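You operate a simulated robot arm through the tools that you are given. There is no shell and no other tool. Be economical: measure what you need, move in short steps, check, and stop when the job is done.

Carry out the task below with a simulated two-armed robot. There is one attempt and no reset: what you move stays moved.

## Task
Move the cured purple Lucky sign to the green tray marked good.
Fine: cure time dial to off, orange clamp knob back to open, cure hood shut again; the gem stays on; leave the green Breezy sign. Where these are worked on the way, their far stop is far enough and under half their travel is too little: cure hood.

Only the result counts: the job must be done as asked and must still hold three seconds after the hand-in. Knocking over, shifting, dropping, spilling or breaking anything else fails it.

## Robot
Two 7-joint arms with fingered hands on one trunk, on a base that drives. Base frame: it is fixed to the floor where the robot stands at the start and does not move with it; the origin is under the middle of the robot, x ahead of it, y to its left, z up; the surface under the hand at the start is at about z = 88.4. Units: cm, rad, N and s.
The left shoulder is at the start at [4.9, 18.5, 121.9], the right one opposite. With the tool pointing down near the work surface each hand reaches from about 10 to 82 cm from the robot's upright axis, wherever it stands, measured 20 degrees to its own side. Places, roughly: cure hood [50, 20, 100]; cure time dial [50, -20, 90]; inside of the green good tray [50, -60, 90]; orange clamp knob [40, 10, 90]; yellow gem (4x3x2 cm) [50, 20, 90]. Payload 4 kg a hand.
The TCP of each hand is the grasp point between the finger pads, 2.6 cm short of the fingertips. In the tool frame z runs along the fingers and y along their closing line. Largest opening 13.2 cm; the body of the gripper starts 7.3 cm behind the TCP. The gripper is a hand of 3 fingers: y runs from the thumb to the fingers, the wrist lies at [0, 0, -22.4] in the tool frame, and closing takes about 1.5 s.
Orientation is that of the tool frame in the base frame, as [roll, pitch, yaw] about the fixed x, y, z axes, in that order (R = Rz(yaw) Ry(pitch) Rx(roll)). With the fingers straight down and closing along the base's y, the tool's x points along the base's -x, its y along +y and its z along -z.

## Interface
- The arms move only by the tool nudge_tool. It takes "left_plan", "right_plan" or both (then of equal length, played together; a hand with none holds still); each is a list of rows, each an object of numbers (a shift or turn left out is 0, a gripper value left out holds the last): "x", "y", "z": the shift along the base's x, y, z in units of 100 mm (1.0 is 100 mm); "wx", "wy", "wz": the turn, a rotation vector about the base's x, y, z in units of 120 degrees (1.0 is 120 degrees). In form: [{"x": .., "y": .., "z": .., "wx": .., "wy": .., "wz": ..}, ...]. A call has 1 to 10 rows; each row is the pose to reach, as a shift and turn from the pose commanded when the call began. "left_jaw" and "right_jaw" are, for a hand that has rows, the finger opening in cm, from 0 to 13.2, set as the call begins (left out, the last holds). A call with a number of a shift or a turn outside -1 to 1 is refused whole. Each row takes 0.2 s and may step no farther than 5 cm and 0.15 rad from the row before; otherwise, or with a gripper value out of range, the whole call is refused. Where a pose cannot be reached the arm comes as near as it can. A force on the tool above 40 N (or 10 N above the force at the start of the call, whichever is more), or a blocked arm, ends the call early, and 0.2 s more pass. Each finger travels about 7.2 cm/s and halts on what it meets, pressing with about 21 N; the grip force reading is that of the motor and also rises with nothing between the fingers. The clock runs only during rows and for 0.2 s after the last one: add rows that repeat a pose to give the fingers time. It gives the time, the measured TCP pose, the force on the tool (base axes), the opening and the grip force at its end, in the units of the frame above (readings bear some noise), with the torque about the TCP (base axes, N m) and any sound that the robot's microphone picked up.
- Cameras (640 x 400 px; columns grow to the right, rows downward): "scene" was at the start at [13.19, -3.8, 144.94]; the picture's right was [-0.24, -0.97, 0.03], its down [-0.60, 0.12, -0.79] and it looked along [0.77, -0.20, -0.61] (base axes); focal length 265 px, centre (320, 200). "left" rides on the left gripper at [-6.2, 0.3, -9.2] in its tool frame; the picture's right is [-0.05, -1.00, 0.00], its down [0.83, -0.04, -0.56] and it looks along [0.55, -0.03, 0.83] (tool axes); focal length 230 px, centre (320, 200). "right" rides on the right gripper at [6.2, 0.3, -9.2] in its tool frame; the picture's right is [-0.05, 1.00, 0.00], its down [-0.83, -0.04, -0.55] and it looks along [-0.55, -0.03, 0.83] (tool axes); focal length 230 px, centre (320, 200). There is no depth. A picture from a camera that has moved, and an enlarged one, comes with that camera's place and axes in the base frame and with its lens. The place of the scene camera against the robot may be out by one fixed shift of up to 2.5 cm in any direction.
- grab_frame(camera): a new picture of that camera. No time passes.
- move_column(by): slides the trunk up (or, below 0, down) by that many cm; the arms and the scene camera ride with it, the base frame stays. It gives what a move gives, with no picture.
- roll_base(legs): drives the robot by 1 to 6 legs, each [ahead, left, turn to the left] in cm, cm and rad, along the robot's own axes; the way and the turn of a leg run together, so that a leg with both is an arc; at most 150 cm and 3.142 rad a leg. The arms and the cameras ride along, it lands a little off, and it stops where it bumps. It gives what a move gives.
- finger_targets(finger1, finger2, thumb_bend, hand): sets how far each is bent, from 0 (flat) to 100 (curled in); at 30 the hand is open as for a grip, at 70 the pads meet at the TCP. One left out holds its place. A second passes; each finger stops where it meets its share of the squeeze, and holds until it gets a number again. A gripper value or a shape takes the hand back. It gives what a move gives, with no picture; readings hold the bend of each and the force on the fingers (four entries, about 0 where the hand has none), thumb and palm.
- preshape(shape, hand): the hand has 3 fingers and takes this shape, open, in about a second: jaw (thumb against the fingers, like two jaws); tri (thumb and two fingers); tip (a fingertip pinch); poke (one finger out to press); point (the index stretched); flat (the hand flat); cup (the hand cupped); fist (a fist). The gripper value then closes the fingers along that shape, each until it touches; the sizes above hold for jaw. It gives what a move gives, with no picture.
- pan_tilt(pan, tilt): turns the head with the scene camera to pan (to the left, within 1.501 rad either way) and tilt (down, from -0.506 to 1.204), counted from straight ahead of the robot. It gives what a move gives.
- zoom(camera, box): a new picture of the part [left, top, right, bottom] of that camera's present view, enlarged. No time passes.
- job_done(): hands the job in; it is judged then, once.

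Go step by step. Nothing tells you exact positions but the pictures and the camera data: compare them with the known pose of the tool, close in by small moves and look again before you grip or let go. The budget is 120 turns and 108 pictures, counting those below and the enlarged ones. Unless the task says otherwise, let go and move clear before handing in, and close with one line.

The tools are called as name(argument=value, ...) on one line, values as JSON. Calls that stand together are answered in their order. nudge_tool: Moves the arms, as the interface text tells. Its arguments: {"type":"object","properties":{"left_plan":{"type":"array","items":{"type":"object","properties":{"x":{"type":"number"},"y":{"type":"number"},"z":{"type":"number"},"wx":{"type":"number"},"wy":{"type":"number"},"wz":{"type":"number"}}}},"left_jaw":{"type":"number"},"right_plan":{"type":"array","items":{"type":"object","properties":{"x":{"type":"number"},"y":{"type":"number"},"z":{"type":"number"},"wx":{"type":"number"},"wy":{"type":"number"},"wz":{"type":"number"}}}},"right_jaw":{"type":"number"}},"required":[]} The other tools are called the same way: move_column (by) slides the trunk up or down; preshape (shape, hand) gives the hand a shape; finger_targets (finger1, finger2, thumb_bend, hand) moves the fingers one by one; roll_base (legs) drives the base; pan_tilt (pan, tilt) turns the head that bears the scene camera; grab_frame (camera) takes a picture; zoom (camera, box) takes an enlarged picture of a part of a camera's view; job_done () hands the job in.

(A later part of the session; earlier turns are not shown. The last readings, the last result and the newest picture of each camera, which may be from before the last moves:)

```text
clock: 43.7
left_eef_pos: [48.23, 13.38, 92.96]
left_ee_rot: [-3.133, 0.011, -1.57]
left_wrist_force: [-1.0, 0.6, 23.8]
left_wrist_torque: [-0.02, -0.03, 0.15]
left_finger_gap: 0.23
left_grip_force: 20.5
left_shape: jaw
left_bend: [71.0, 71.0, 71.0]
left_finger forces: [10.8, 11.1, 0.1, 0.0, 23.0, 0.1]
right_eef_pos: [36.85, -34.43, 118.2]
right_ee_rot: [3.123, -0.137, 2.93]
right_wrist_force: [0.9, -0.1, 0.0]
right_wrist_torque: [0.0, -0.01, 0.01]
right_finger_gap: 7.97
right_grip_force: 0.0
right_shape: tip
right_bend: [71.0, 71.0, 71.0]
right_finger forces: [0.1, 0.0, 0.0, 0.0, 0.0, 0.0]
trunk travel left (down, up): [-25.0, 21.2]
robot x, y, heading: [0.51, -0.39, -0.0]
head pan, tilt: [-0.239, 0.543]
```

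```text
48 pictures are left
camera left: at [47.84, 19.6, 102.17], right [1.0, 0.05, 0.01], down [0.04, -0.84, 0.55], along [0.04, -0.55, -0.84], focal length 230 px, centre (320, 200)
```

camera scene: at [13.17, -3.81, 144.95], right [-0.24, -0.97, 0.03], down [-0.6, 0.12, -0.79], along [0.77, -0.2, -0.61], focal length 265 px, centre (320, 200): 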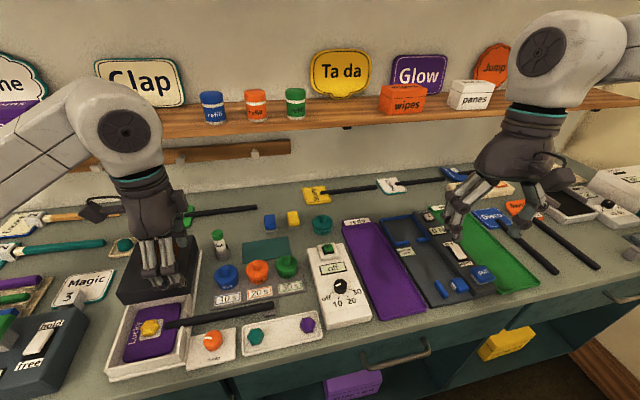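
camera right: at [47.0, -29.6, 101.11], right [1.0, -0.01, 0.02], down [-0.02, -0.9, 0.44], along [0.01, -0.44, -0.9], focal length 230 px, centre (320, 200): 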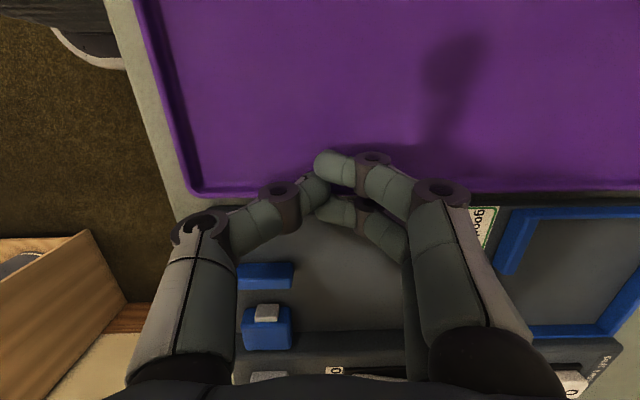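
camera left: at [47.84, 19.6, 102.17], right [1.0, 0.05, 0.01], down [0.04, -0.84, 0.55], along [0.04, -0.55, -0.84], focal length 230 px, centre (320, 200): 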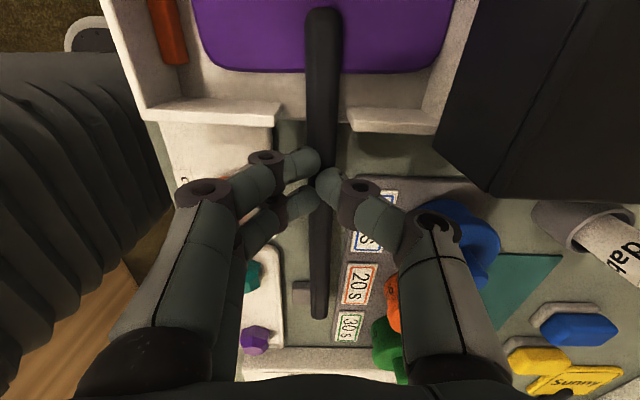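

The fingers closed on top of the pole (upward push), so the pole lies lower. I'll open, go lower and retry.

nudge_tool(left_plan=[{}, {}, {}, {}], left_jaw=3.8)

nudge_tool(left_plan=[{"z": -0.08}, {"z": -0.14}])

zoom(camera="left", box=[200, 80, 460, 330])

```text
clock: 44.7
left_eef_pos: [48.35, 13.46, 92.53]
left_ee_rot: [-3.138, 0.013, -1.572]
left_wrist_force: [0.8, -0.2, 0.4]
left_wrist_torque: [0.03, 0.03, 0.01]
left_finger_gap: 3.78
left_grip_force: 0.1
left_shape: jaw
left_bend: [74.0, 74.0, 70.0]
left_finger forces: [0.1, 0.0, 0.0, 0.0, 0.1, 0.0]
right_eef_pos: [37.08, -34.42, 117.98]
right_ee_rot: [3.123, -0.139, 2.933]
right_wrist_force: [-1.2, 0.9, 0.0]
right_wrist_torque: [-0.01, 0.0, -0.01]
right_finger_gap: 7.96
right_grip_force: 0.1
right_shape: tip
right_bend: [71.0, 71.0, 71.0]
right_finger forces: [0.0, 0.0, 0.0, 0.0, 0.1, 0.0]
trunk travel left (down, up): [-25.0, 21.2]
robot x, y, heading: [0.07, 0.19, 0.001]
head pan, tilt: [-0.239, 0.543]
```

```text
clock: 45.3
left_eef_pos: [48.47, 13.65, 90.98]
left_ee_rot: [-3.136, 0.012, -1.566]
left_wrist_force: [6.2, 5.0, 8.2]
left_wrist_torque: [-0.09, 0.29, -0.14]
left_finger_gap: 3.58
left_grip_force: 0.1
left_shape: jaw
left_bend: [74.0, 75.0, 70.0]
left_finger forces: [2.2, 8.8, 0.0, 0.1, 0.0, 0.0]
right_eef_pos: [37.15, -34.42, 118.01]
right_ee_rot: [3.125, -0.137, 2.934]
right_wrist_force: [-0.8, 0.2, 0.7]
right_wrist_torque: [0.0, 0.03, -0.01]
right_finger_gap: 7.98
right_grip_force: 0.1
right_shape: tip
right_bend: [71.0, 71.0, 71.0]
right_finger forces: [0.0, 0.0, 0.0, 0.1, 0.0, 0.0]
trunk travel left (down, up): [-25.0, 21.2]
robot x, y, heading: [0.81, -0.25, 0.003]
head pan, tilt: [-0.239, 0.543]
```

```text
1.60 times, centred on (330, 205) of left
camera zoom: at [48.09, 19.82, 100.45], right [1.0, 0.05, 0.01], down [0.04, -0.84, 0.55], along [0.03, -0.54, -0.84], focal length 368 px, centre (304, 192)
```

zoom: 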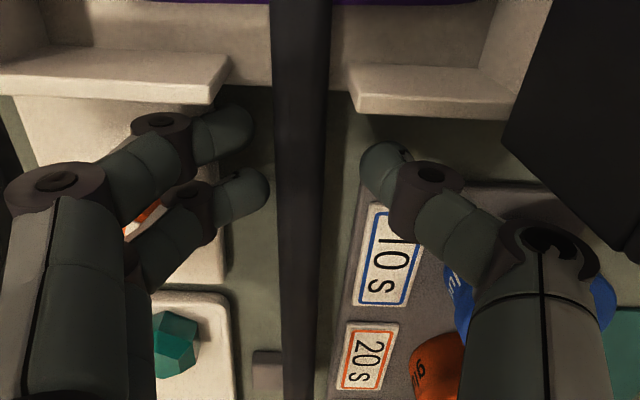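

One finger leans lightly on the clamp knob; closing will move it away. Closing on the pole now.

nudge_tool(left_plan=[{}, {}, {}, {}, {}, {}], left_jaw=0)

zoom(camera="left", box=[200, 80, 460, 330])

zoom(camera="scene", box=[100, 230, 280, 370])

```text
clock: 46.7
left_eef_pos: [48.16, 13.51, 91.17]
left_ee_rot: [-3.136, 0.012, -1.57]
left_wrist_force: [2.0, -0.3, 0.2]
left_wrist_torque: [0.0, 0.05, -0.07]
left_finger_gap: 1.15
left_grip_force: 20.9
left_shape: jaw
left_bend: [74.0, 73.0, 71.0]
left_finger forces: [7.2, 10.2, 0.1, 0.1, 17.3, 0.0]
right_eef_pos: [37.03, -34.44, 118.02]
right_ee_rot: [3.123, -0.138, 2.933]
right_wrist_force: [-0.6, -0.1, 0.2]
right_wrist_torque: [-0.03, 0.01, 0.01]
right_finger_gap: 7.96
right_grip_force: 0.0
right_shape: tip
right_bend: [71.0, 71.0, 71.0]
right_finger forces: [0.0, 0.0, 0.1, 0.1, 0.0, 0.0]
trunk travel left (down, up): [-25.0, 21.2]
robot x, y, heading: [-0.04, 0.05, 0.0]
head pan, tilt: [-0.239, 0.543]
```

```text
1.60 times, centred on (330, 205) of left
camera zoom: at [47.95, 19.66, 100.53], right [1.0, 0.05, 0.01], down [0.04, -0.84, 0.55], along [0.03, -0.54, -0.84], focal length 368 px, centre (304, 192)
```

zoom: 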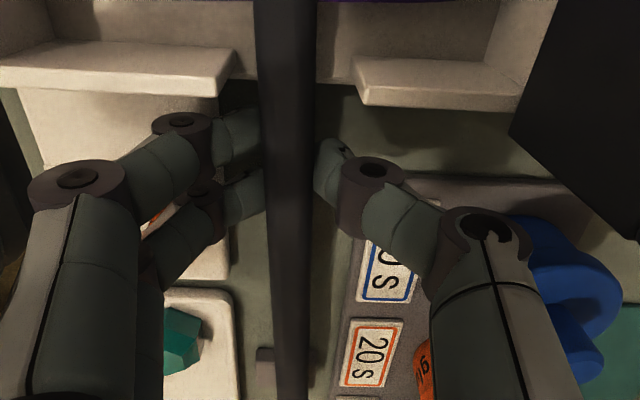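

```text
2.86 times, centred on (190, 300) of scene
camera zoom: at [13.22, -3.78, 144.94], right [-0.24, -0.97, 0.03], down [-0.6, 0.12, -0.79], along [0.77, -0.2, -0.61], focal length 758 px, centre (691, -86)
```

zoom: 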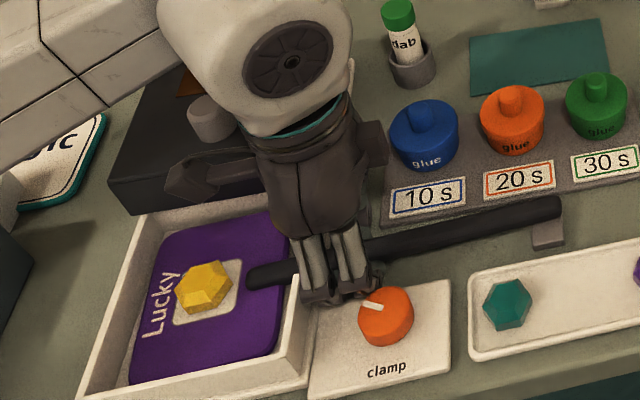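

The pole is held (gap 1.15). I'll lift slowly by 3 cm and check whether the sign stays level.

nudge_tool(left_plan=[{"z": 0.05}, {"z": 0.1}, {"z": 0.15}, {"z": 0.2}, {"z": 0.3}])

grab_frame(camera="left")

zoom(camera="scene", box=[100, 230, 280, 370])

```text
clock: 47.9
left_eef_pos: [48.22, 13.48, 94.22]
left_ee_rot: [-3.137, 0.013, -1.571]
left_wrist_force: [0.2, 0.5, -1.0]
left_wrist_torque: [-0.04, -0.02, -0.04]
left_finger_gap: 1.09
left_grip_force: 20.7
left_shape: jaw
left_bend: [74.0, 73.0, 71.0]
left_finger forces: [8.0, 8.4, 0.1, 0.0, 16.8, 0.0]
right_eef_pos: [37.01, -34.47, 118.08]
right_ee_rot: [3.123, -0.139, 2.932]
right_wrist_force: [-0.2, 0.1, 0.1]
right_wrist_torque: [-0.02, -0.01, 0.0]
right_finger_gap: 7.95
right_grip_force: 0.0
right_shape: tip
right_bend: [71.0, 71.0, 71.0]
right_finger forces: [0.0, 0.0, 0.0, 0.0, 0.1, 0.1]
trunk travel left (down, up): [-25.0, 21.2]
robot x, y, heading: [0.12, -0.55, -0.004]
head pan, tilt: [-0.239, 0.543]
```

```text
44 pictures are left
camera left: at [47.95, 19.64, 103.55], right [1.0, 0.05, 0.01], down [0.04, -0.84, 0.55], along [0.03, -0.54, -0.84], focal length 230 px, centre (320, 200)
```

left: 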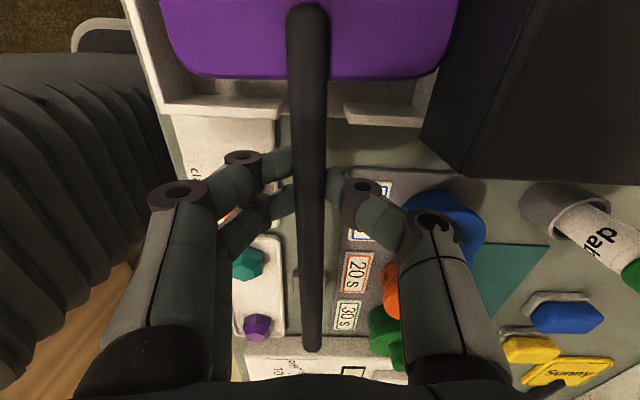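

```text
2.86 times, centred on (190, 300) of scene
camera zoom: at [13.19, -3.79, 144.95], right [-0.24, -0.97, 0.03], down [-0.6, 0.12, -0.79], along [0.77, -0.2, -0.61], focal length 758 px, centre (691, -86)
```

zoom: 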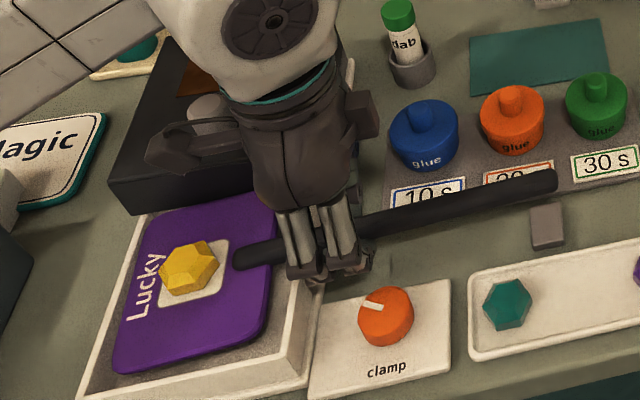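

The sign lifts level with the gem on. I'll raise it to z≈104, tuck the right arm further in, then drive right.

nudge_tool(left_plan=[{"z": 0.2}, {"z": 0.4}, {"z": 0.6}, {"z": 0.8}, {"z": 1.0}, {"z": 1.0}], right_plan=[{"y": 0.2}, {"y": 0.4}, {"y": 0.6}, {"y": 0.8}, {"y": 1.0}, {"y": 1.0}])

pan_tilt(pan=-0.9, tilt=0.6)

grab_frame(camera="scene")

```text
clock: 49.3
left_eef_pos: [48.29, 13.52, 104.18]
left_ee_rot: [-3.136, 0.012, -1.572]
left_wrist_force: [0.0, 0.1, -1.0]
left_wrist_torque: [-0.04, -0.02, -0.02]
left_finger_gap: 1.09
left_grip_force: 20.9
left_shape: jaw
left_bend: [74.0, 73.0, 71.0]
left_finger forces: [8.0, 8.4, 0.1, 0.0, 16.7, 0.0]
right_eef_pos: [36.85, -24.36, 118.11]
right_ee_rot: [3.123, -0.138, 2.933]
right_wrist_force: [0.5, -0.2, -0.6]
right_wrist_torque: [0.03, 0.0, 0.01]
right_finger_gap: 7.96
right_grip_force: 0.1
right_shape: tip
right_bend: [71.0, 71.0, 71.0]
right_finger forces: [0.1, 0.0, 0.1, 0.0, 0.1, 0.0]
trunk travel left (down, up): [-25.0, 21.2]
robot x, y, heading: [-0.13, 0.48, -0.001]
head pan, tilt: [-0.239, 0.543]
```

```text
clock: 50.4
left_eef_pos: [48.24, 13.39, 104.15]
left_ee_rot: [-3.136, 0.011, -1.571]
left_wrist_force: [0.0, -0.3, -1.1]
left_wrist_torque: [-0.02, 0.01, 0.03]
left_finger_gap: 1.08
left_grip_force: 20.8
left_shape: jaw
left_bend: [74.0, 73.0, 71.0]
left_finger forces: [8.0, 8.2, 0.0, 0.0, 16.7, 0.0]
right_eef_pos: [36.85, -24.48, 117.98]
right_ee_rot: [3.122, -0.137, 2.932]
right_wrist_force: [0.3, 0.3, 0.2]
right_wrist_torque: [0.0, 0.01, 0.01]
right_finger_gap: 7.97
right_grip_force: 0.1
right_shape: tip
right_bend: [71.0, 71.0, 71.0]
right_finger forces: [0.0, 0.0, 0.1, 0.1, 0.0, 0.1]
trunk travel left (down, up): [-25.0, 21.2]
robot x, y, heading: [0.17, -0.28, -0.001]
head pan, tilt: [-0.901, 0.6]
```

```text
42 pictures are left
camera scene: at [9.92, -8.57, 144.81], right [-0.78, -0.62, 0.09], down [-0.44, 0.44, -0.78], along [0.44, -0.65, -0.62], focal length 265 px, centre (320, 200)
```

scene: 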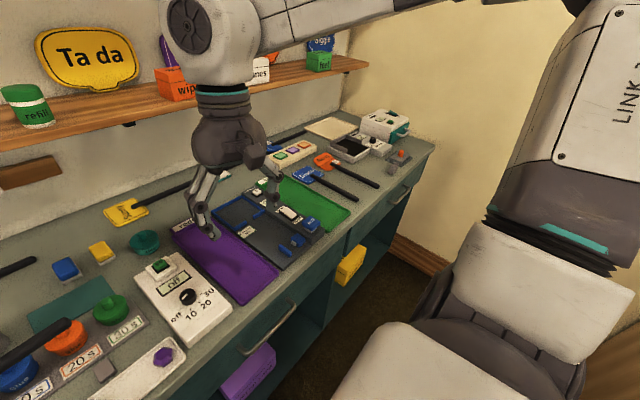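

The floor to the right is clear and the wall is far. I'll drive right in two legs of 34 cm.

roll_base(legs=[[0, -34, 0]])

roll_base(legs=[[0, -34, 0]])

pan_tilt(pan=0.1, tilt=0.6)

grab_frame(camera="scene")

grab_frame(camera="left")

```text
clock: 52.6
left_eef_pos: [48.3, -20.33, 104.14]
left_ee_rot: [-3.137, 0.011, -1.572]
left_wrist_force: [-0.6, 0.5, -1.7]
left_wrist_torque: [-0.04, -0.01, 0.02]
left_finger_gap: 1.11
left_grip_force: 21.4
left_shape: jaw
left_bend: [74.0, 73.0, 71.0]
left_finger forces: [8.1, 8.3, 0.1, 0.0, 16.7, 0.0]
right_eef_pos: [36.83, -58.39, 118.05]
right_ee_rot: [3.124, -0.138, 2.932]
right_wrist_force: [0.4, -0.3, 0.2]
right_wrist_torque: [0.01, 0.03, 0.0]
right_finger_gap: 7.95
right_grip_force: 0.1
right_shape: tip
right_bend: [71.0, 71.0, 71.0]
right_finger forces: [0.0, 0.1, 0.1, 0.1, 0.1, 0.0]
trunk travel left (down, up): [-25.0, 21.2]
robot x, y, heading: [-0.29, -33.95, -0.004]
head pan, tilt: [-0.901, 0.6]
```

```text
clock: 54.8
left_eef_pos: [48.25, -54.35, 104.13]
left_ee_rot: [-3.137, 0.011, -1.571]
left_wrist_force: [0.4, 1.1, -0.6]
left_wrist_torque: [-0.05, -0.01, -0.01]
left_finger_gap: 1.09
left_grip_force: 21.3
left_shape: jaw
left_bend: [74.0, 73.0, 71.0]
left_finger forces: [7.9, 8.4, 0.0, 0.1, 16.7, 0.0]
right_eef_pos: [36.79, -92.28, 118.02]
right_ee_rot: [3.124, -0.137, 2.931]
right_wrist_force: [-0.1, -0.5, -0.4]
right_wrist_torque: [0.02, 0.03, -0.04]
right_finger_gap: 7.96
right_grip_force: 0.0
right_shape: tip
right_bend: [71.0, 71.0, 71.0]
right_finger forces: [0.0, 0.0, 0.1, 0.1, 0.0, 0.1]
trunk travel left (down, up): [-25.0, 21.2]
robot x, y, heading: [-0.11, -67.57, -0.002]
head pan, tilt: [-0.901, 0.6]
```

```text
clock: 56.1
left_eef_pos: [48.41, -54.47, 104.32]
left_ee_rot: [-3.135, 0.012, -1.569]
left_wrist_force: [-1.1, -0.6, -1.3]
left_wrist_torque: [-0.03, -0.03, 0.02]
left_finger_gap: 1.11
left_grip_force: 20.8
left_shape: jaw
left_bend: [74.0, 73.0, 71.0]
left_finger forces: [7.9, 8.3, 0.0, 0.1, 16.6, 0.0]
right_eef_pos: [36.78, -92.42, 117.97]
right_ee_rot: [3.124, -0.138, 2.933]
right_wrist_force: [-0.1, 0.1, -0.3]
right_wrist_torque: [0.02, 0.01, 0.02]
right_finger_gap: 7.94
right_grip_force: 0.1
right_shape: tip
right_bend: [71.0, 71.0, 71.0]
right_finger forces: [0.0, 0.1, 0.1, 0.0, 0.0, 0.1]
trunk travel left (down, up): [-25.0, 21.2]
robot x, y, heading: [0.12, -68.04, 0.002]
head pan, tilt: [0.099, 0.6]
```

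```text
41 pictures are left
camera scene: at [13.15, -68.65, 144.43], right [0.1, -1.0, -0.01], down [-0.65, -0.05, -0.75], along [0.75, 0.08, -0.66], focal length 265 px, centre (320, 200)
```

scene: 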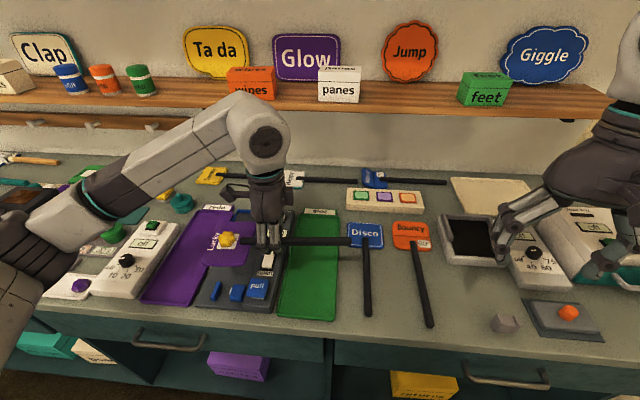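

```text
40 pictures are left
camera left: at [47.96, -48.25, 113.51], right [1.0, 0.05, 0.01], down [0.04, -0.84, 0.55], along [0.03, -0.54, -0.84], focal length 230 px, centre (320, 200)
```

left: 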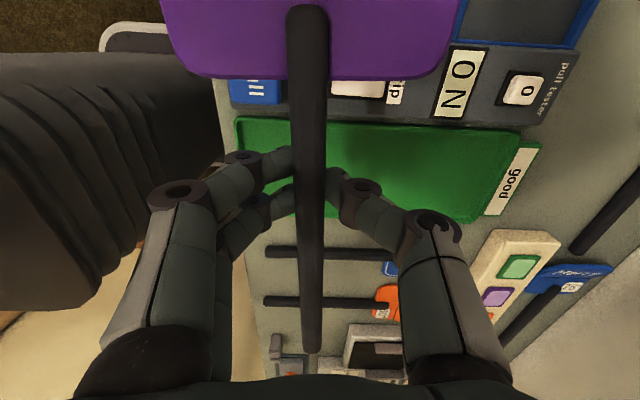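

The sign hangs over the tester next to the good tray, whose outline I compute as x 40–70, y -66.2…-54.4. I'll turn the sign so that the pole points to me and centre it over the tray.

nudge_tool(left_plan=[{"wz": -0.07, "x": 0.06, "y": -0.06}, {"wz": -0.14, "x": 0.12, "y": -0.12}, {"wz": -0.21, "x": 0.18, "y": -0.18}, {"wz": -0.28, "x": 0.24, "y": -0.24}, {"wz": -0.35, "x": 0.3, "y": -0.3}, {"wz": -0.42, "x": 0.36, "y": -0.36}, {"wz": -0.49, "x": 0.42, "y": -0.42}, {"wz": -0.56, "x": 0.48, "y": -0.48}, {"wz": -0.63, "x": 0.56, "y": -0.54}, {"wz": -0.7, "x": 0.65, "y": -0.58}])

nudge_tool(left_plan=[{"wz": -0.05}, {"wz": -0.05}])

grab_frame(camera="left")

grab_frame(camera="scene")

```text
clock: 58.3
left_eef_pos: [54.79, -60.14, 104.09]
left_ee_rot: [-3.135, 0.012, -3.037]
left_wrist_force: [-0.6, 0.8, -0.8]
left_wrist_torque: [-0.01, 0.04, 0.0]
left_finger_gap: 1.07
left_grip_force: 20.9
left_shape: jaw
left_bend: [74.0, 73.0, 71.0]
left_finger forces: [8.1, 8.2, 0.0, 0.1, 16.4, 0.1]
right_eef_pos: [36.75, -92.31, 118.09]
right_ee_rot: [3.124, -0.137, 2.932]
right_wrist_force: [0.2, 0.4, -0.5]
right_wrist_torque: [-0.02, 0.01, -0.01]
right_finger_gap: 7.95
right_grip_force: 0.1
right_shape: tip
right_bend: [71.0, 71.0, 71.0]
right_finger forces: [0.0, 0.0, 0.1, 0.0, 0.0, 0.0]
trunk travel left (down, up): [-25.0, 21.2]
robot x, y, heading: [0.09, -67.91, -0.002]
head pan, tilt: [0.099, 0.6]
```

```text
clock: 58.9
left_eef_pos: [54.8, -60.23, 104.24]
left_ee_rot: [-3.137, 0.013, 3.14]
left_wrist_force: [0.2, -0.1, 0.6]
left_wrist_torque: [-0.04, 0.03, 0.0]
left_finger_gap: 1.09
left_grip_force: 20.6
left_shape: jaw
left_bend: [74.0, 73.0, 71.0]
left_finger forces: [8.0, 8.3, 0.0, 0.1, 16.6, 0.1]
right_eef_pos: [36.71, -92.33, 118.09]
right_ee_rot: [3.123, -0.138, 2.933]
right_wrist_force: [0.5, -0.5, 0.7]
right_wrist_torque: [0.02, 0.0, 0.01]
right_finger_gap: 7.95
right_grip_force: 0.1
right_shape: tip
right_bend: [71.0, 71.0, 71.0]
right_finger forces: [0.0, 0.0, 0.1, 0.0, 0.0, 0.1]
trunk travel left (down, up): [-25.0, 21.2]
robot x, y, heading: [0.13, -68.1, -0.004]
head pan, tilt: [0.099, 0.6]
```

```text
39 pictures are left
camera left: at [60.89, -59.74, 113.52], right [0.05, -1.0, 0.01], down [-0.84, -0.04, 0.55], along [-0.54, -0.03, -0.84], focal length 230 px, centre (320, 200)
```

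left: 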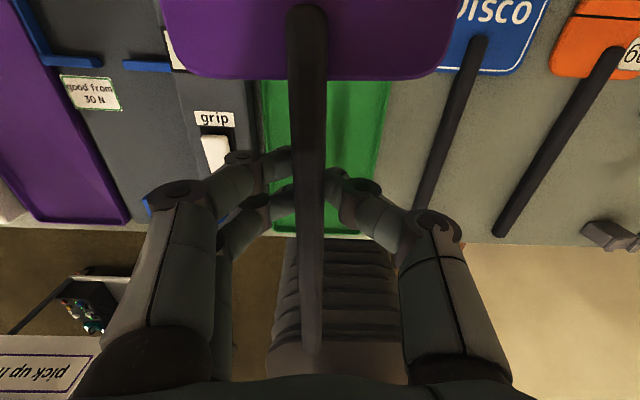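

```text
38 pictures are left
camera scene: at [13.16, -68.63, 144.43], right [0.1, -1.0, -0.01], down [-0.65, -0.06, -0.75], along [0.75, 0.08, -0.66], focal length 265 px, centre (320, 200)
```

scene: 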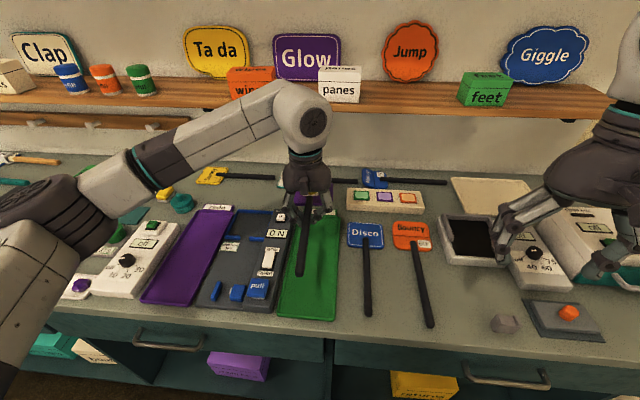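

The sign is aligned above the good tray with a small yaw error (~2°) and ~0.5 cm lateral error. I'll correct and go down to about 4 cm above the tray, then re-check the edges.

nudge_tool(left_plan=[{"wz": -0.018, "x": 0.06, "y": -0.045}, {"wz": -0.018, "x": 0.06, "y": -0.045, "z": -0.2}, {"wz": -0.018, "x": 0.06, "y": -0.045, "z": -0.4}, {"wz": -0.018, "x": 0.06, "y": -0.045, "z": -0.6}, {"wz": -0.018, "x": 0.06, "y": -0.045, "z": -0.8}, {"wz": -0.018, "x": 0.06, "y": -0.045, "z": -0.85}])

grab_frame(camera="left")

zoom(camera="scene", box=[240, 180, 400, 330])

```text
clock: 60.3
left_eef_pos: [55.43, -60.69, 95.67]
left_ee_rot: [-3.137, 0.013, 3.103]
left_wrist_force: [0.2, 0.7, -0.3]
left_wrist_torque: [0.01, 0.06, 0.03]
left_finger_gap: 1.11
left_grip_force: 20.6
left_shape: jaw
left_bend: [74.0, 73.0, 71.0]
left_finger forces: [8.0, 8.3, 0.1, 0.0, 16.4, 0.0]
right_eef_pos: [36.8, -92.27, 118.1]
right_ee_rot: [3.124, -0.137, 2.931]
right_wrist_force: [-0.1, 0.1, 0.2]
right_wrist_torque: [0.02, 0.04, 0.0]
right_finger_gap: 7.95
right_grip_force: 0.0
right_shape: tip
right_bend: [71.0, 71.0, 71.0]
right_finger forces: [0.0, 0.0, 0.0, 0.0, 0.0, 0.1]
trunk travel left (down, up): [-25.0, 21.2]
robot x, y, heading: [-0.06, -67.78, -0.002]
head pan, tilt: [0.099, 0.6]
```

```text
37 pictures are left
camera left: at [61.54, -60.4, 105.0], right [0.01, -1.0, 0.01], down [-0.84, -0.01, 0.55], along [-0.55, -0.01, -0.84], focal length 230 px, centre (320, 200)
```

left: 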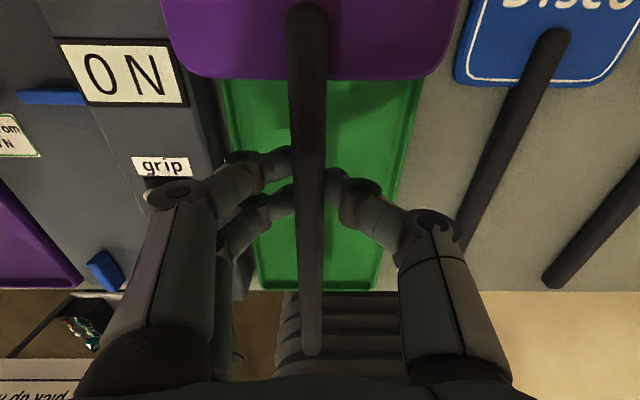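

```text
2.67 times, centred on (320, 255) of scene
camera zoom: at [13.15, -68.64, 144.43], right [0.1, -1.0, -0.01], down [-0.65, -0.06, -0.75], along [0.75, 0.08, -0.66], focal length 708 px, centre (320, 53)
```

zoom: 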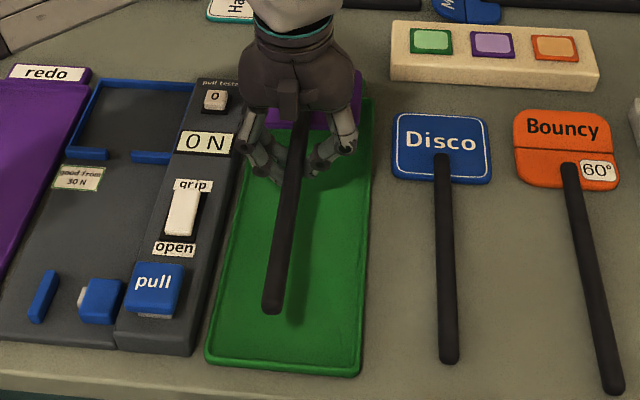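

The tray centre is at y≈-60.5 and the sign axis about -60.05, so I shift 0.45 cm to the right and descend to just above contact.

nudge_tool(left_plan=[{"y": -0.045}, {"y": -0.045, "z": -0.15}, {"y": -0.045, "z": -0.3}, {"y": -0.045, "z": -0.3}])

grab_frame(camera="left")

zoom(camera="scene", box=[240, 180, 400, 330])

```text
clock: 61.3
left_eef_pos: [55.42, -61.08, 92.5]
left_ee_rot: [-3.136, 0.013, 3.103]
left_wrist_force: [0.0, -0.4, -1.6]
left_wrist_torque: [0.01, 0.07, 0.01]
left_finger_gap: 1.1
left_grip_force: 21.4
left_shape: jaw
left_bend: [74.0, 73.0, 71.0]
left_finger forces: [8.0, 8.3, 0.1, 0.0, 16.3, 0.0]
right_eef_pos: [36.83, -92.35, 118.16]
right_ee_rot: [3.123, -0.134, 2.932]
right_wrist_force: [-0.9, -0.3, -0.4]
right_wrist_torque: [-0.01, 0.01, -0.01]
right_finger_gap: 7.96
right_grip_force: 0.0
right_shape: tip
right_bend: [71.0, 71.0, 71.0]
right_finger forces: [0.0, 0.1, 0.0, 0.0, 0.1, 0.0]
trunk travel left (down, up): [-25.0, 21.2]
robot x, y, heading: [-0.3, -67.77, -0.004]
head pan, tilt: [0.099, 0.6]
```

```text
35 pictures are left
camera left: at [61.47, -60.89, 101.95], right [0.01, -1.0, 0.01], down [-0.84, -0.01, 0.55], along [-0.55, -0.01, -0.84], focal length 230 px, centre (320, 200)
```

left: 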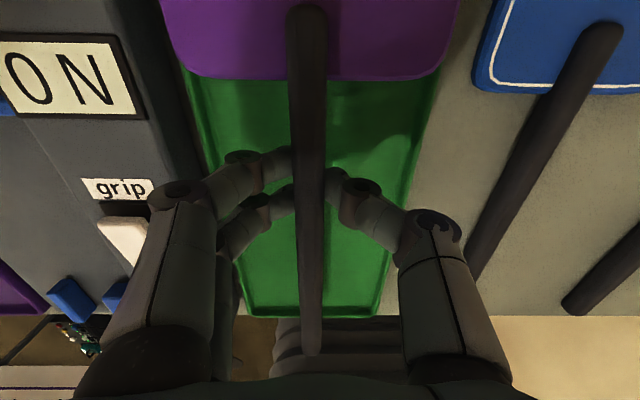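

```text
2.67 times, centred on (320, 255) of scene
camera zoom: at [13.14, -68.64, 144.43], right [0.1, -1.0, -0.01], down [-0.65, -0.06, -0.75], along [0.75, 0.08, -0.66], focal length 708 px, centre (320, 53)
```

zoom: 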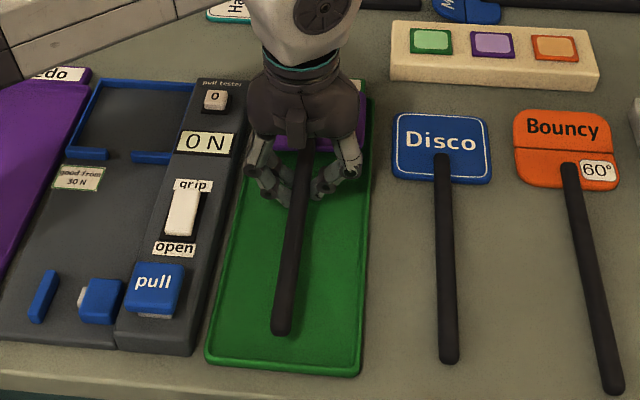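

Sign and tray centres agree within ~2 mm. I'll descend in small steps until contact.

nudge_tool(left_plan=[{"z": -0.04}, {"z": -0.08}, {"z": -0.1}, {"z": -0.1}])

grab_frame(camera="left")

zoom(camera="scene", box=[240, 180, 400, 330])

```text
clock: 62.3
left_eef_pos: [55.36, -61.09, 91.64]
left_ee_rot: [-3.137, 0.013, 3.104]
left_wrist_force: [0.6, 0.1, 0.4]
left_wrist_torque: [0.02, 0.05, 0.03]
left_finger_gap: 1.08
left_grip_force: 21.3
left_shape: jaw
left_bend: [74.0, 73.0, 71.0]
left_finger forces: [8.0, 8.3, 0.0, 0.0, 16.2, 0.0]
right_eef_pos: [36.72, -92.22, 118.07]
right_ee_rot: [3.122, -0.138, 2.932]
right_wrist_force: [-0.9, 0.0, 0.0]
right_wrist_torque: [-0.03, 0.01, 0.01]
right_finger_gap: 7.98
right_grip_force: 0.0
right_shape: tip
right_bend: [71.0, 71.0, 71.0]
right_finger forces: [0.1, 0.0, 0.1, 0.1, 0.0, 0.1]
trunk travel left (down, up): [-25.0, 21.2]
robot x, y, heading: [-0.13, -68.14, -0.005]
head pan, tilt: [0.099, 0.6]
```

```text
33 pictures are left
camera left: at [61.47, -60.83, 100.95], right [0.01, -1.0, 0.01], down [-0.84, -0.01, 0.55], along [-0.55, -0.01, -0.84], focal length 230 px, centre (320, 200)
```

left: 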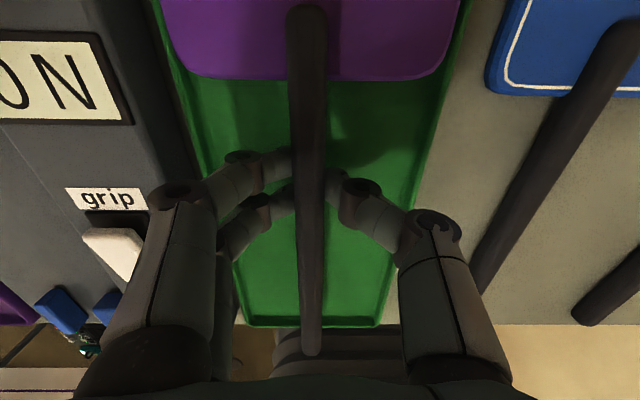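

```text
2.67 times, centred on (320, 255) of scene
camera zoom: at [13.16, -68.63, 144.43], right [0.1, -1.0, -0.01], down [-0.65, -0.06, -0.75], along [0.75, 0.08, -0.66], focal length 708 px, centre (320, 53)
```

zoom: 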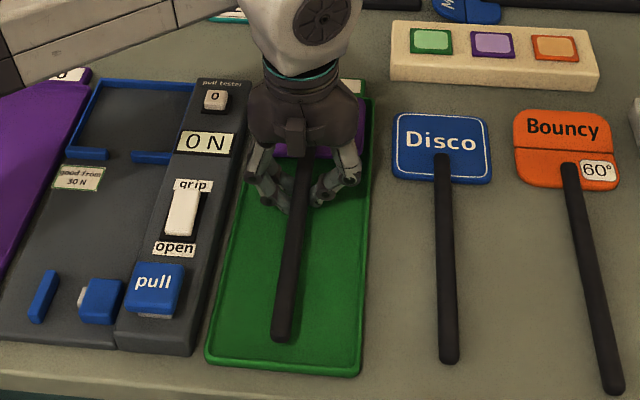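

No contact yet; the sign is centred lengthwise as well (about 41.5–68.2 within 40.4–69.4). A few more millimetres down.

nudge_tool(left_plan=[{"z": -0.02}, {"z": -0.04}, {"z": -0.06}, {"z": -0.08}])

grab_frame(camera="left")

```text
clock: 63.3
left_eef_pos: [55.38, -61.06, 91.15]
left_ee_rot: [-3.134, 0.014, 3.106]
left_wrist_force: [1.9, 1.5, 11.9]
left_wrist_torque: [0.13, 0.13, -0.02]
left_finger_gap: 1.14
left_grip_force: 21.4
left_shape: jaw
left_bend: [74.0, 73.0, 71.0]
left_finger forces: [7.5, 17.0, 0.0, 0.1, 21.4, 0.0]
right_eef_pos: [36.8, -92.29, 118.17]
right_ee_rot: [3.122, -0.137, 2.932]
right_wrist_force: [0.1, 0.2, -0.5]
right_wrist_torque: [0.01, -0.01, 0.0]
right_finger_gap: 7.97
right_grip_force: 0.0
right_shape: tip
right_bend: [71.0, 71.0, 71.0]
right_finger forces: [0.1, 0.1, 0.0, 0.1, 0.1, 0.0]
trunk travel left (down, up): [-25.0, 21.2]
robot x, y, heading: [-0.23, -67.58, -0.003]
head pan, tilt: [0.099, 0.6]
```

```text
31 pictures are left
camera left: at [61.43, -60.82, 100.44], right [0.01, -1.0, 0.01], down [-0.84, -0.01, 0.54], along [-0.54, -0.01, -0.84], focal length 230 px, centre (320, 200)
```

left: 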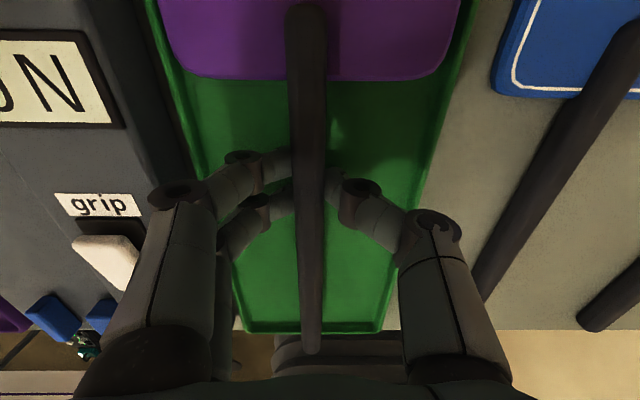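

Contact (12 N) with the head inside both rims. I'll open the fingers and check before lifting.

nudge_tool(left_plan=[{}, {}, {}, {}], left_jaw=4)

nudge_tool(left_plan=[{"z": 0.2}, {"z": 0.5}, {"z": 0.9}, {"z": 1.0}])

grab_frame(camera="left")

zoom(camera="scene", box=[240, 180, 400, 330])

```text
clock: 64.3
left_eef_pos: [55.33, -61.22, 91.01]
left_ee_rot: [-3.136, 0.014, 3.104]
left_wrist_force: [0.8, -2.1, 17.5]
left_wrist_torque: [-0.07, 0.08, 0.0]
left_finger_gap: 3.69
left_grip_force: 0.0
left_shape: jaw
left_bend: [75.0, 75.0, 72.0]
left_finger forces: [4.0, 4.5, 0.0, 0.0, 8.5, 0.0]
right_eef_pos: [36.64, -92.32, 118.2]
right_ee_rot: [3.124, -0.135, 2.933]
right_wrist_force: [0.2, 0.5, 0.0]
right_wrist_torque: [0.03, 0.0, 0.0]
right_finger_gap: 7.95
right_grip_force: 0.2
right_shape: tip
right_bend: [71.0, 71.0, 71.0]
right_finger forces: [0.0, 0.1, 0.0, 0.0, 0.0, 0.1]
trunk travel left (down, up): [-25.0, 21.2]
robot x, y, heading: [-0.56, -67.98, -0.0]
head pan, tilt: [0.099, 0.6]
```

```text
clock: 65.3
left_eef_pos: [55.42, -61.2, 100.94]
left_ee_rot: [-3.139, 0.012, 3.104]
left_wrist_force: [0.1, 0.8, 0.2]
left_wrist_torque: [0.01, 0.01, 0.0]
left_finger_gap: 3.97
left_grip_force: 0.1
left_shape: jaw
left_bend: [74.0, 74.0, 70.0]
left_finger forces: [0.1, 0.0, 0.1, 0.0, 0.0, 0.0]
right_eef_pos: [36.69, -92.44, 118.09]
right_ee_rot: [3.124, -0.137, 2.933]
right_wrist_force: [-0.4, 0.0, -0.1]
right_wrist_torque: [0.01, 0.01, 0.01]
right_finger_gap: 7.96
right_grip_force: 0.1
right_shape: tip
right_bend: [71.0, 71.0, 71.0]
right_finger forces: [0.1, 0.1, 0.1, 0.1, 0.0, 0.0]
trunk travel left (down, up): [-25.0, 21.2]
robot x, y, heading: [-0.69, -67.89, -0.004]
head pan, tilt: [0.099, 0.6]
```

```text
30 pictures are left
camera left: at [61.48, -60.89, 110.24], right [0.01, -1.0, 0.01], down [-0.84, -0.01, 0.55], along [-0.55, -0.01, -0.84], focal length 230 px, centre (320, 200)
```

left: 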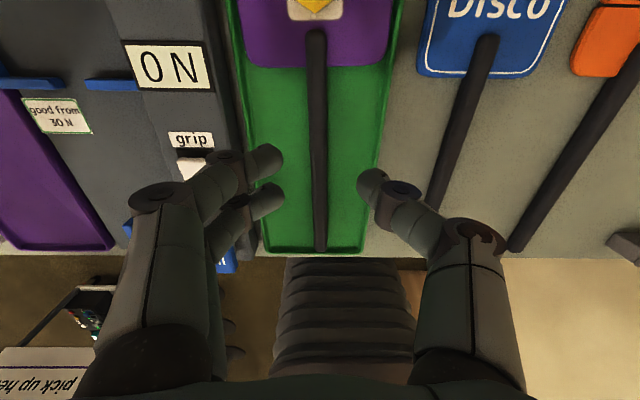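

```text
2.67 times, centred on (320, 255) of scene
camera zoom: at [13.16, -68.62, 144.42], right [0.1, -1.0, -0.01], down [-0.65, -0.06, -0.75], along [0.75, 0.08, -0.66], focal length 708 px, centre (320, 53)
```

zoom: 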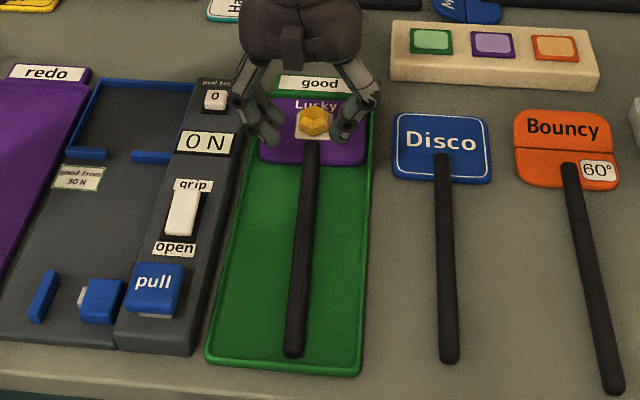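

The sign lies in the good tray with the gem on. I'll zoom in to check that the pole end and head are inside the rim.

nudge_tool(left_plan=[{"z": 0.4}, {"z": 0.8}, {"z": 1.0}, {"z": 1.0}])

zoom(camera="scene", box=[270, 200, 390, 330])

zoom(camera="left", box=[230, 0, 410, 240])

```text
clock: 66.3
left_eef_pos: [55.44, -61.15, 110.99]
left_ee_rot: [-3.135, 0.014, 3.106]
left_wrist_force: [-1.0, 0.3, 1.2]
left_wrist_torque: [-0.02, -0.01, 0.01]
left_finger_gap: 3.96
left_grip_force: 0.1
left_shape: jaw
left_bend: [74.0, 74.0, 70.0]
left_finger forces: [0.0, 0.0, 0.0, 0.0, 0.0, 0.1]
right_eef_pos: [36.7, -92.26, 118.21]
right_ee_rot: [3.122, -0.137, 2.933]
right_wrist_force: [0.6, -0.3, -0.1]
right_wrist_torque: [-0.02, -0.02, 0.0]
right_finger_gap: 7.96
right_grip_force: 0.0
right_shape: tip
right_bend: [71.0, 71.0, 71.0]
right_finger forces: [0.0, 0.1, 0.0, 0.0, 0.0, 0.0]
trunk travel left (down, up): [-25.0, 21.2]
robot x, y, heading: [0.13, -67.96, -0.004]
head pan, tilt: [0.099, 0.6]
```

```text
3.08 times, centred on (330, 265) of scene
camera zoom: at [13.16, -68.62, 144.43], right [0.1, -1.0, -0.01], down [-0.65, -0.06, -0.75], along [0.75, 0.08, -0.66], focal length 816 px, centre (289, 0)
```

zoom: 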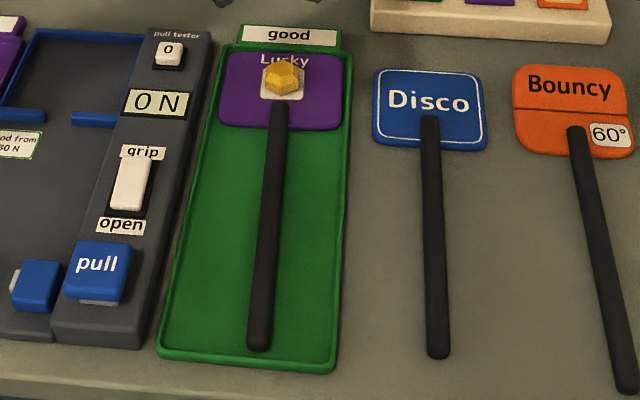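

```text
1.67 times, centred on (320, 120) of left
camera zoom: at [61.44, -60.84, 120.29], right [0.01, -1.0, 0.01], down [-0.84, -0.01, 0.55], along [-0.55, -0.01, -0.84], focal length 384 px, centre (320, 333)
```

zoom: 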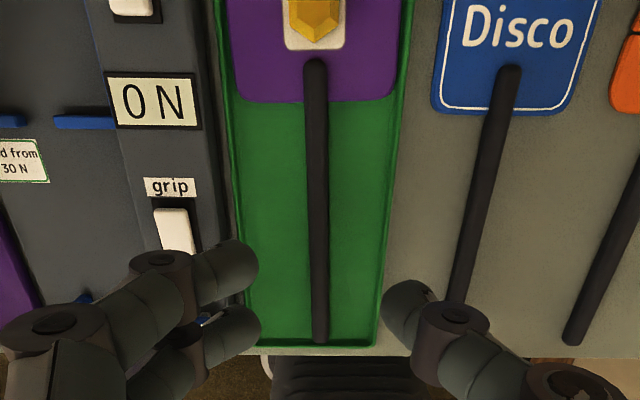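

The sign almost fills the tray's length. I'll check both ends more closely.

zoom(camera="scene", box=[315, 205, 385, 250])

zoom(camera="scene", box=[315, 290, 385, 335])

zoom(camera="left", box=[290, 170, 350, 220])

```text
8.89 times, centred on (350, 228) of scene
camera zoom: at [13.16, -68.62, 144.43], right [0.1, -1.0, -0.01], down [-0.65, -0.06, -0.75], along [0.75, 0.08, -0.66], focal length 2358 px, centre (53, -44)
```

zoom: 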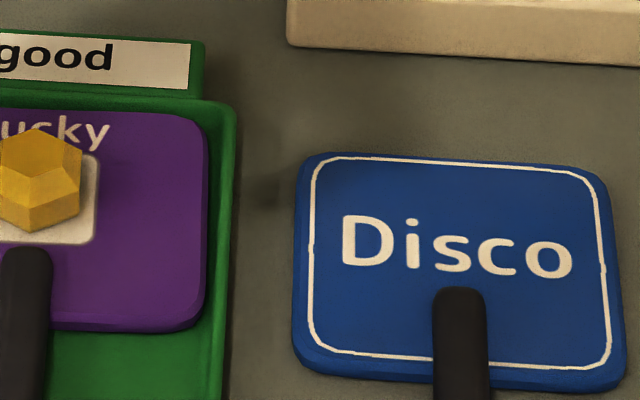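

```text
8.89 times, centred on (350, 312) of scene
camera zoom: at [13.16, -68.62, 144.43], right [0.1, -1.0, -0.01], down [-0.65, -0.06, -0.75], along [0.75, 0.08, -0.66], focal length 2358 px, centre (53, -800)
```

zoom: 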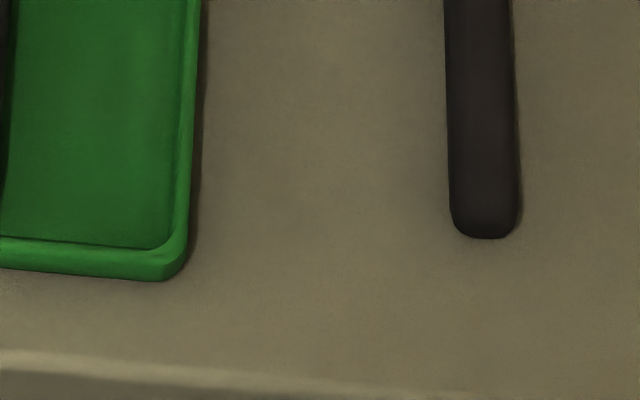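

```text
8.00 times, centred on (320, 195) of left
camera zoom: at [61.44, -60.84, 120.29], right [0.01, -1.0, 0.01], down [-0.84, -0.01, 0.55], along [-0.55, -0.01, -0.84], focal length 1841 px, centre (320, 240)
```

zoom: 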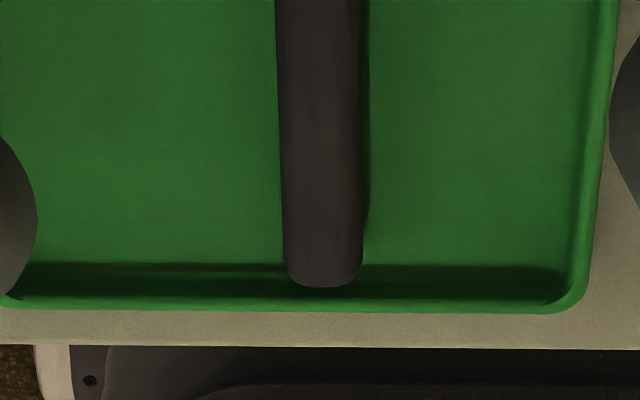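

The sign is fully inside the tray, flat, gem on. Now I'll drive back left and return to the hood.

roll_base(legs=[[0, 34, 0], [0, 34, 0]])

pan_tilt(pan=0.1, tilt=0.6)

nudge_tool(left_plan=[{"y": 0.4, "wz": 0.018}, {"y": 0.8, "wz": 0.018}, {"y": 1.0, "wz": 0.018}, {"y": 1.0, "wz": 0.018}])

grab_frame(camera="left")

grab_frame(camera="scene")

```text
clock: 70.3
left_eef_pos: [55.37, 6.86, 110.89]
left_ee_rot: [-3.134, 0.011, 3.102]
left_wrist_force: [0.3, 0.1, 0.5]
left_wrist_torque: [-0.01, -0.01, 0.01]
left_finger_gap: 3.99
left_grip_force: 0.1
left_shape: jaw
left_bend: [74.0, 74.0, 70.0]
left_finger forces: [0.0, 0.0, 0.0, 0.0, 0.0, 0.0]
right_eef_pos: [36.78, -24.42, 118.12]
right_ee_rot: [3.122, -0.137, 2.931]
right_wrist_force: [-0.2, -0.3, -0.1]
right_wrist_torque: [0.0, -0.01, -0.03]
right_finger_gap: 7.99
right_grip_force: 0.1
right_shape: tip
right_bend: [71.0, 71.0, 71.0]
right_finger forces: [0.1, 0.1, 0.1, 0.0, 0.1, 0.1]
trunk travel left (down, up): [-25.0, 21.2]
robot x, y, heading: [0.25, 0.34, 0.005]
head pan, tilt: [0.099, 0.6]
```

```text
clock: 70.9
left_eef_pos: [55.41, 6.8, 111.06]
left_ee_rot: [-3.136, 0.013, 3.104]
left_wrist_force: [0.5, 0.0, 0.4]
left_wrist_torque: [0.02, 0.03, -0.01]
left_finger_gap: 3.97
left_grip_force: 0.1
left_shape: jaw
left_bend: [74.0, 74.0, 70.0]
left_finger forces: [0.0, 0.0, 0.1, 0.1, 0.0, 0.1]
right_eef_pos: [36.75, -24.28, 118.03]
right_ee_rot: [3.122, -0.137, 2.934]
right_wrist_force: [0.5, 0.9, -0.3]
right_wrist_torque: [-0.03, 0.02, 0.0]
right_finger_gap: 7.99
right_grip_force: 0.1
right_shape: tip
right_bend: [71.0, 71.0, 71.0]
right_finger forces: [0.0, 0.0, 0.0, 0.0, 0.0, 0.0]
trunk travel left (down, up): [-25.0, 21.2]
robot x, y, heading: [-0.14, 0.2, 0.001]
head pan, tilt: [0.099, 0.6]
```

```text
clock: 71.9
left_eef_pos: [55.4, 16.94, 110.92]
left_ee_rot: [-3.137, 0.011, 3.14]
left_wrist_force: [-0.7, -0.1, 1.0]
left_wrist_torque: [0.01, 0.0, -0.02]
left_finger_gap: 3.97
left_grip_force: 0.1
left_shape: jaw
left_bend: [74.0, 74.0, 70.0]
left_finger forces: [0.0, 0.1, 0.0, 0.1, 0.0, 0.0]
right_eef_pos: [36.87, -24.36, 118.12]
right_ee_rot: [3.122, -0.138, 2.933]
right_wrist_force: [0.1, 0.6, 0.0]
right_wrist_torque: [0.02, 0.02, 0.02]
right_finger_gap: 7.95
right_grip_force: 0.1
right_shape: tip
right_bend: [71.0, 71.0, 71.0]
right_finger forces: [0.0, 0.1, 0.1, 0.1, 0.0, 0.1]
trunk travel left (down, up): [-25.0, 21.2]
robot x, y, heading: [0.21, 0.29, 0.001]
head pan, tilt: [0.099, 0.6]
```

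```text
23 pictures are left
camera left: at [61.44, 17.45, 120.31], right [0.05, -1.0, 0.01], down [-0.84, -0.04, 0.55], along [-0.54, -0.03, -0.84], focal length 230 px, centre (320, 200)
```

left: 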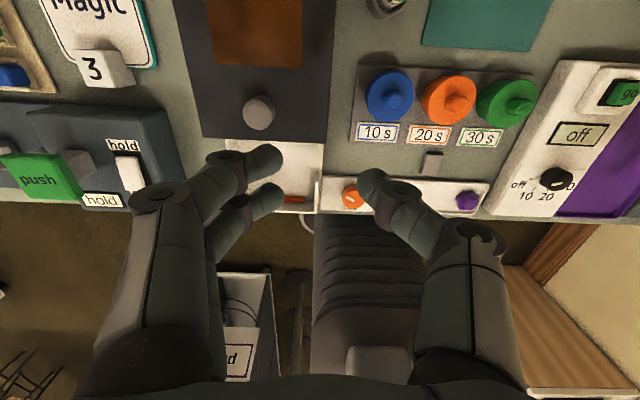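

```text
22 pictures are left
camera scene: at [13.17, -0.6, 144.43], right [0.1, -1.0, -0.01], down [-0.65, -0.06, -0.75], along [0.75, 0.08, -0.66], focal length 265 px, centre (320, 200)
```

scene: 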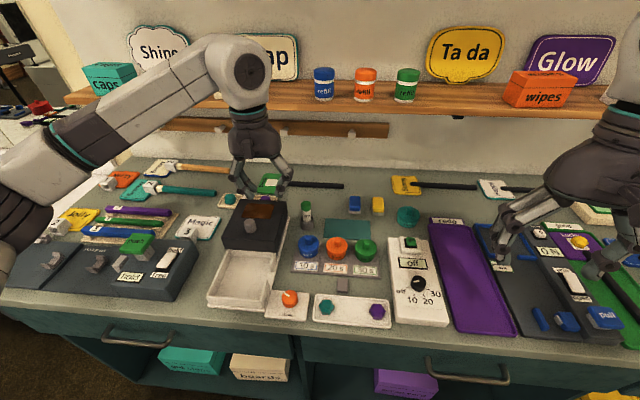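

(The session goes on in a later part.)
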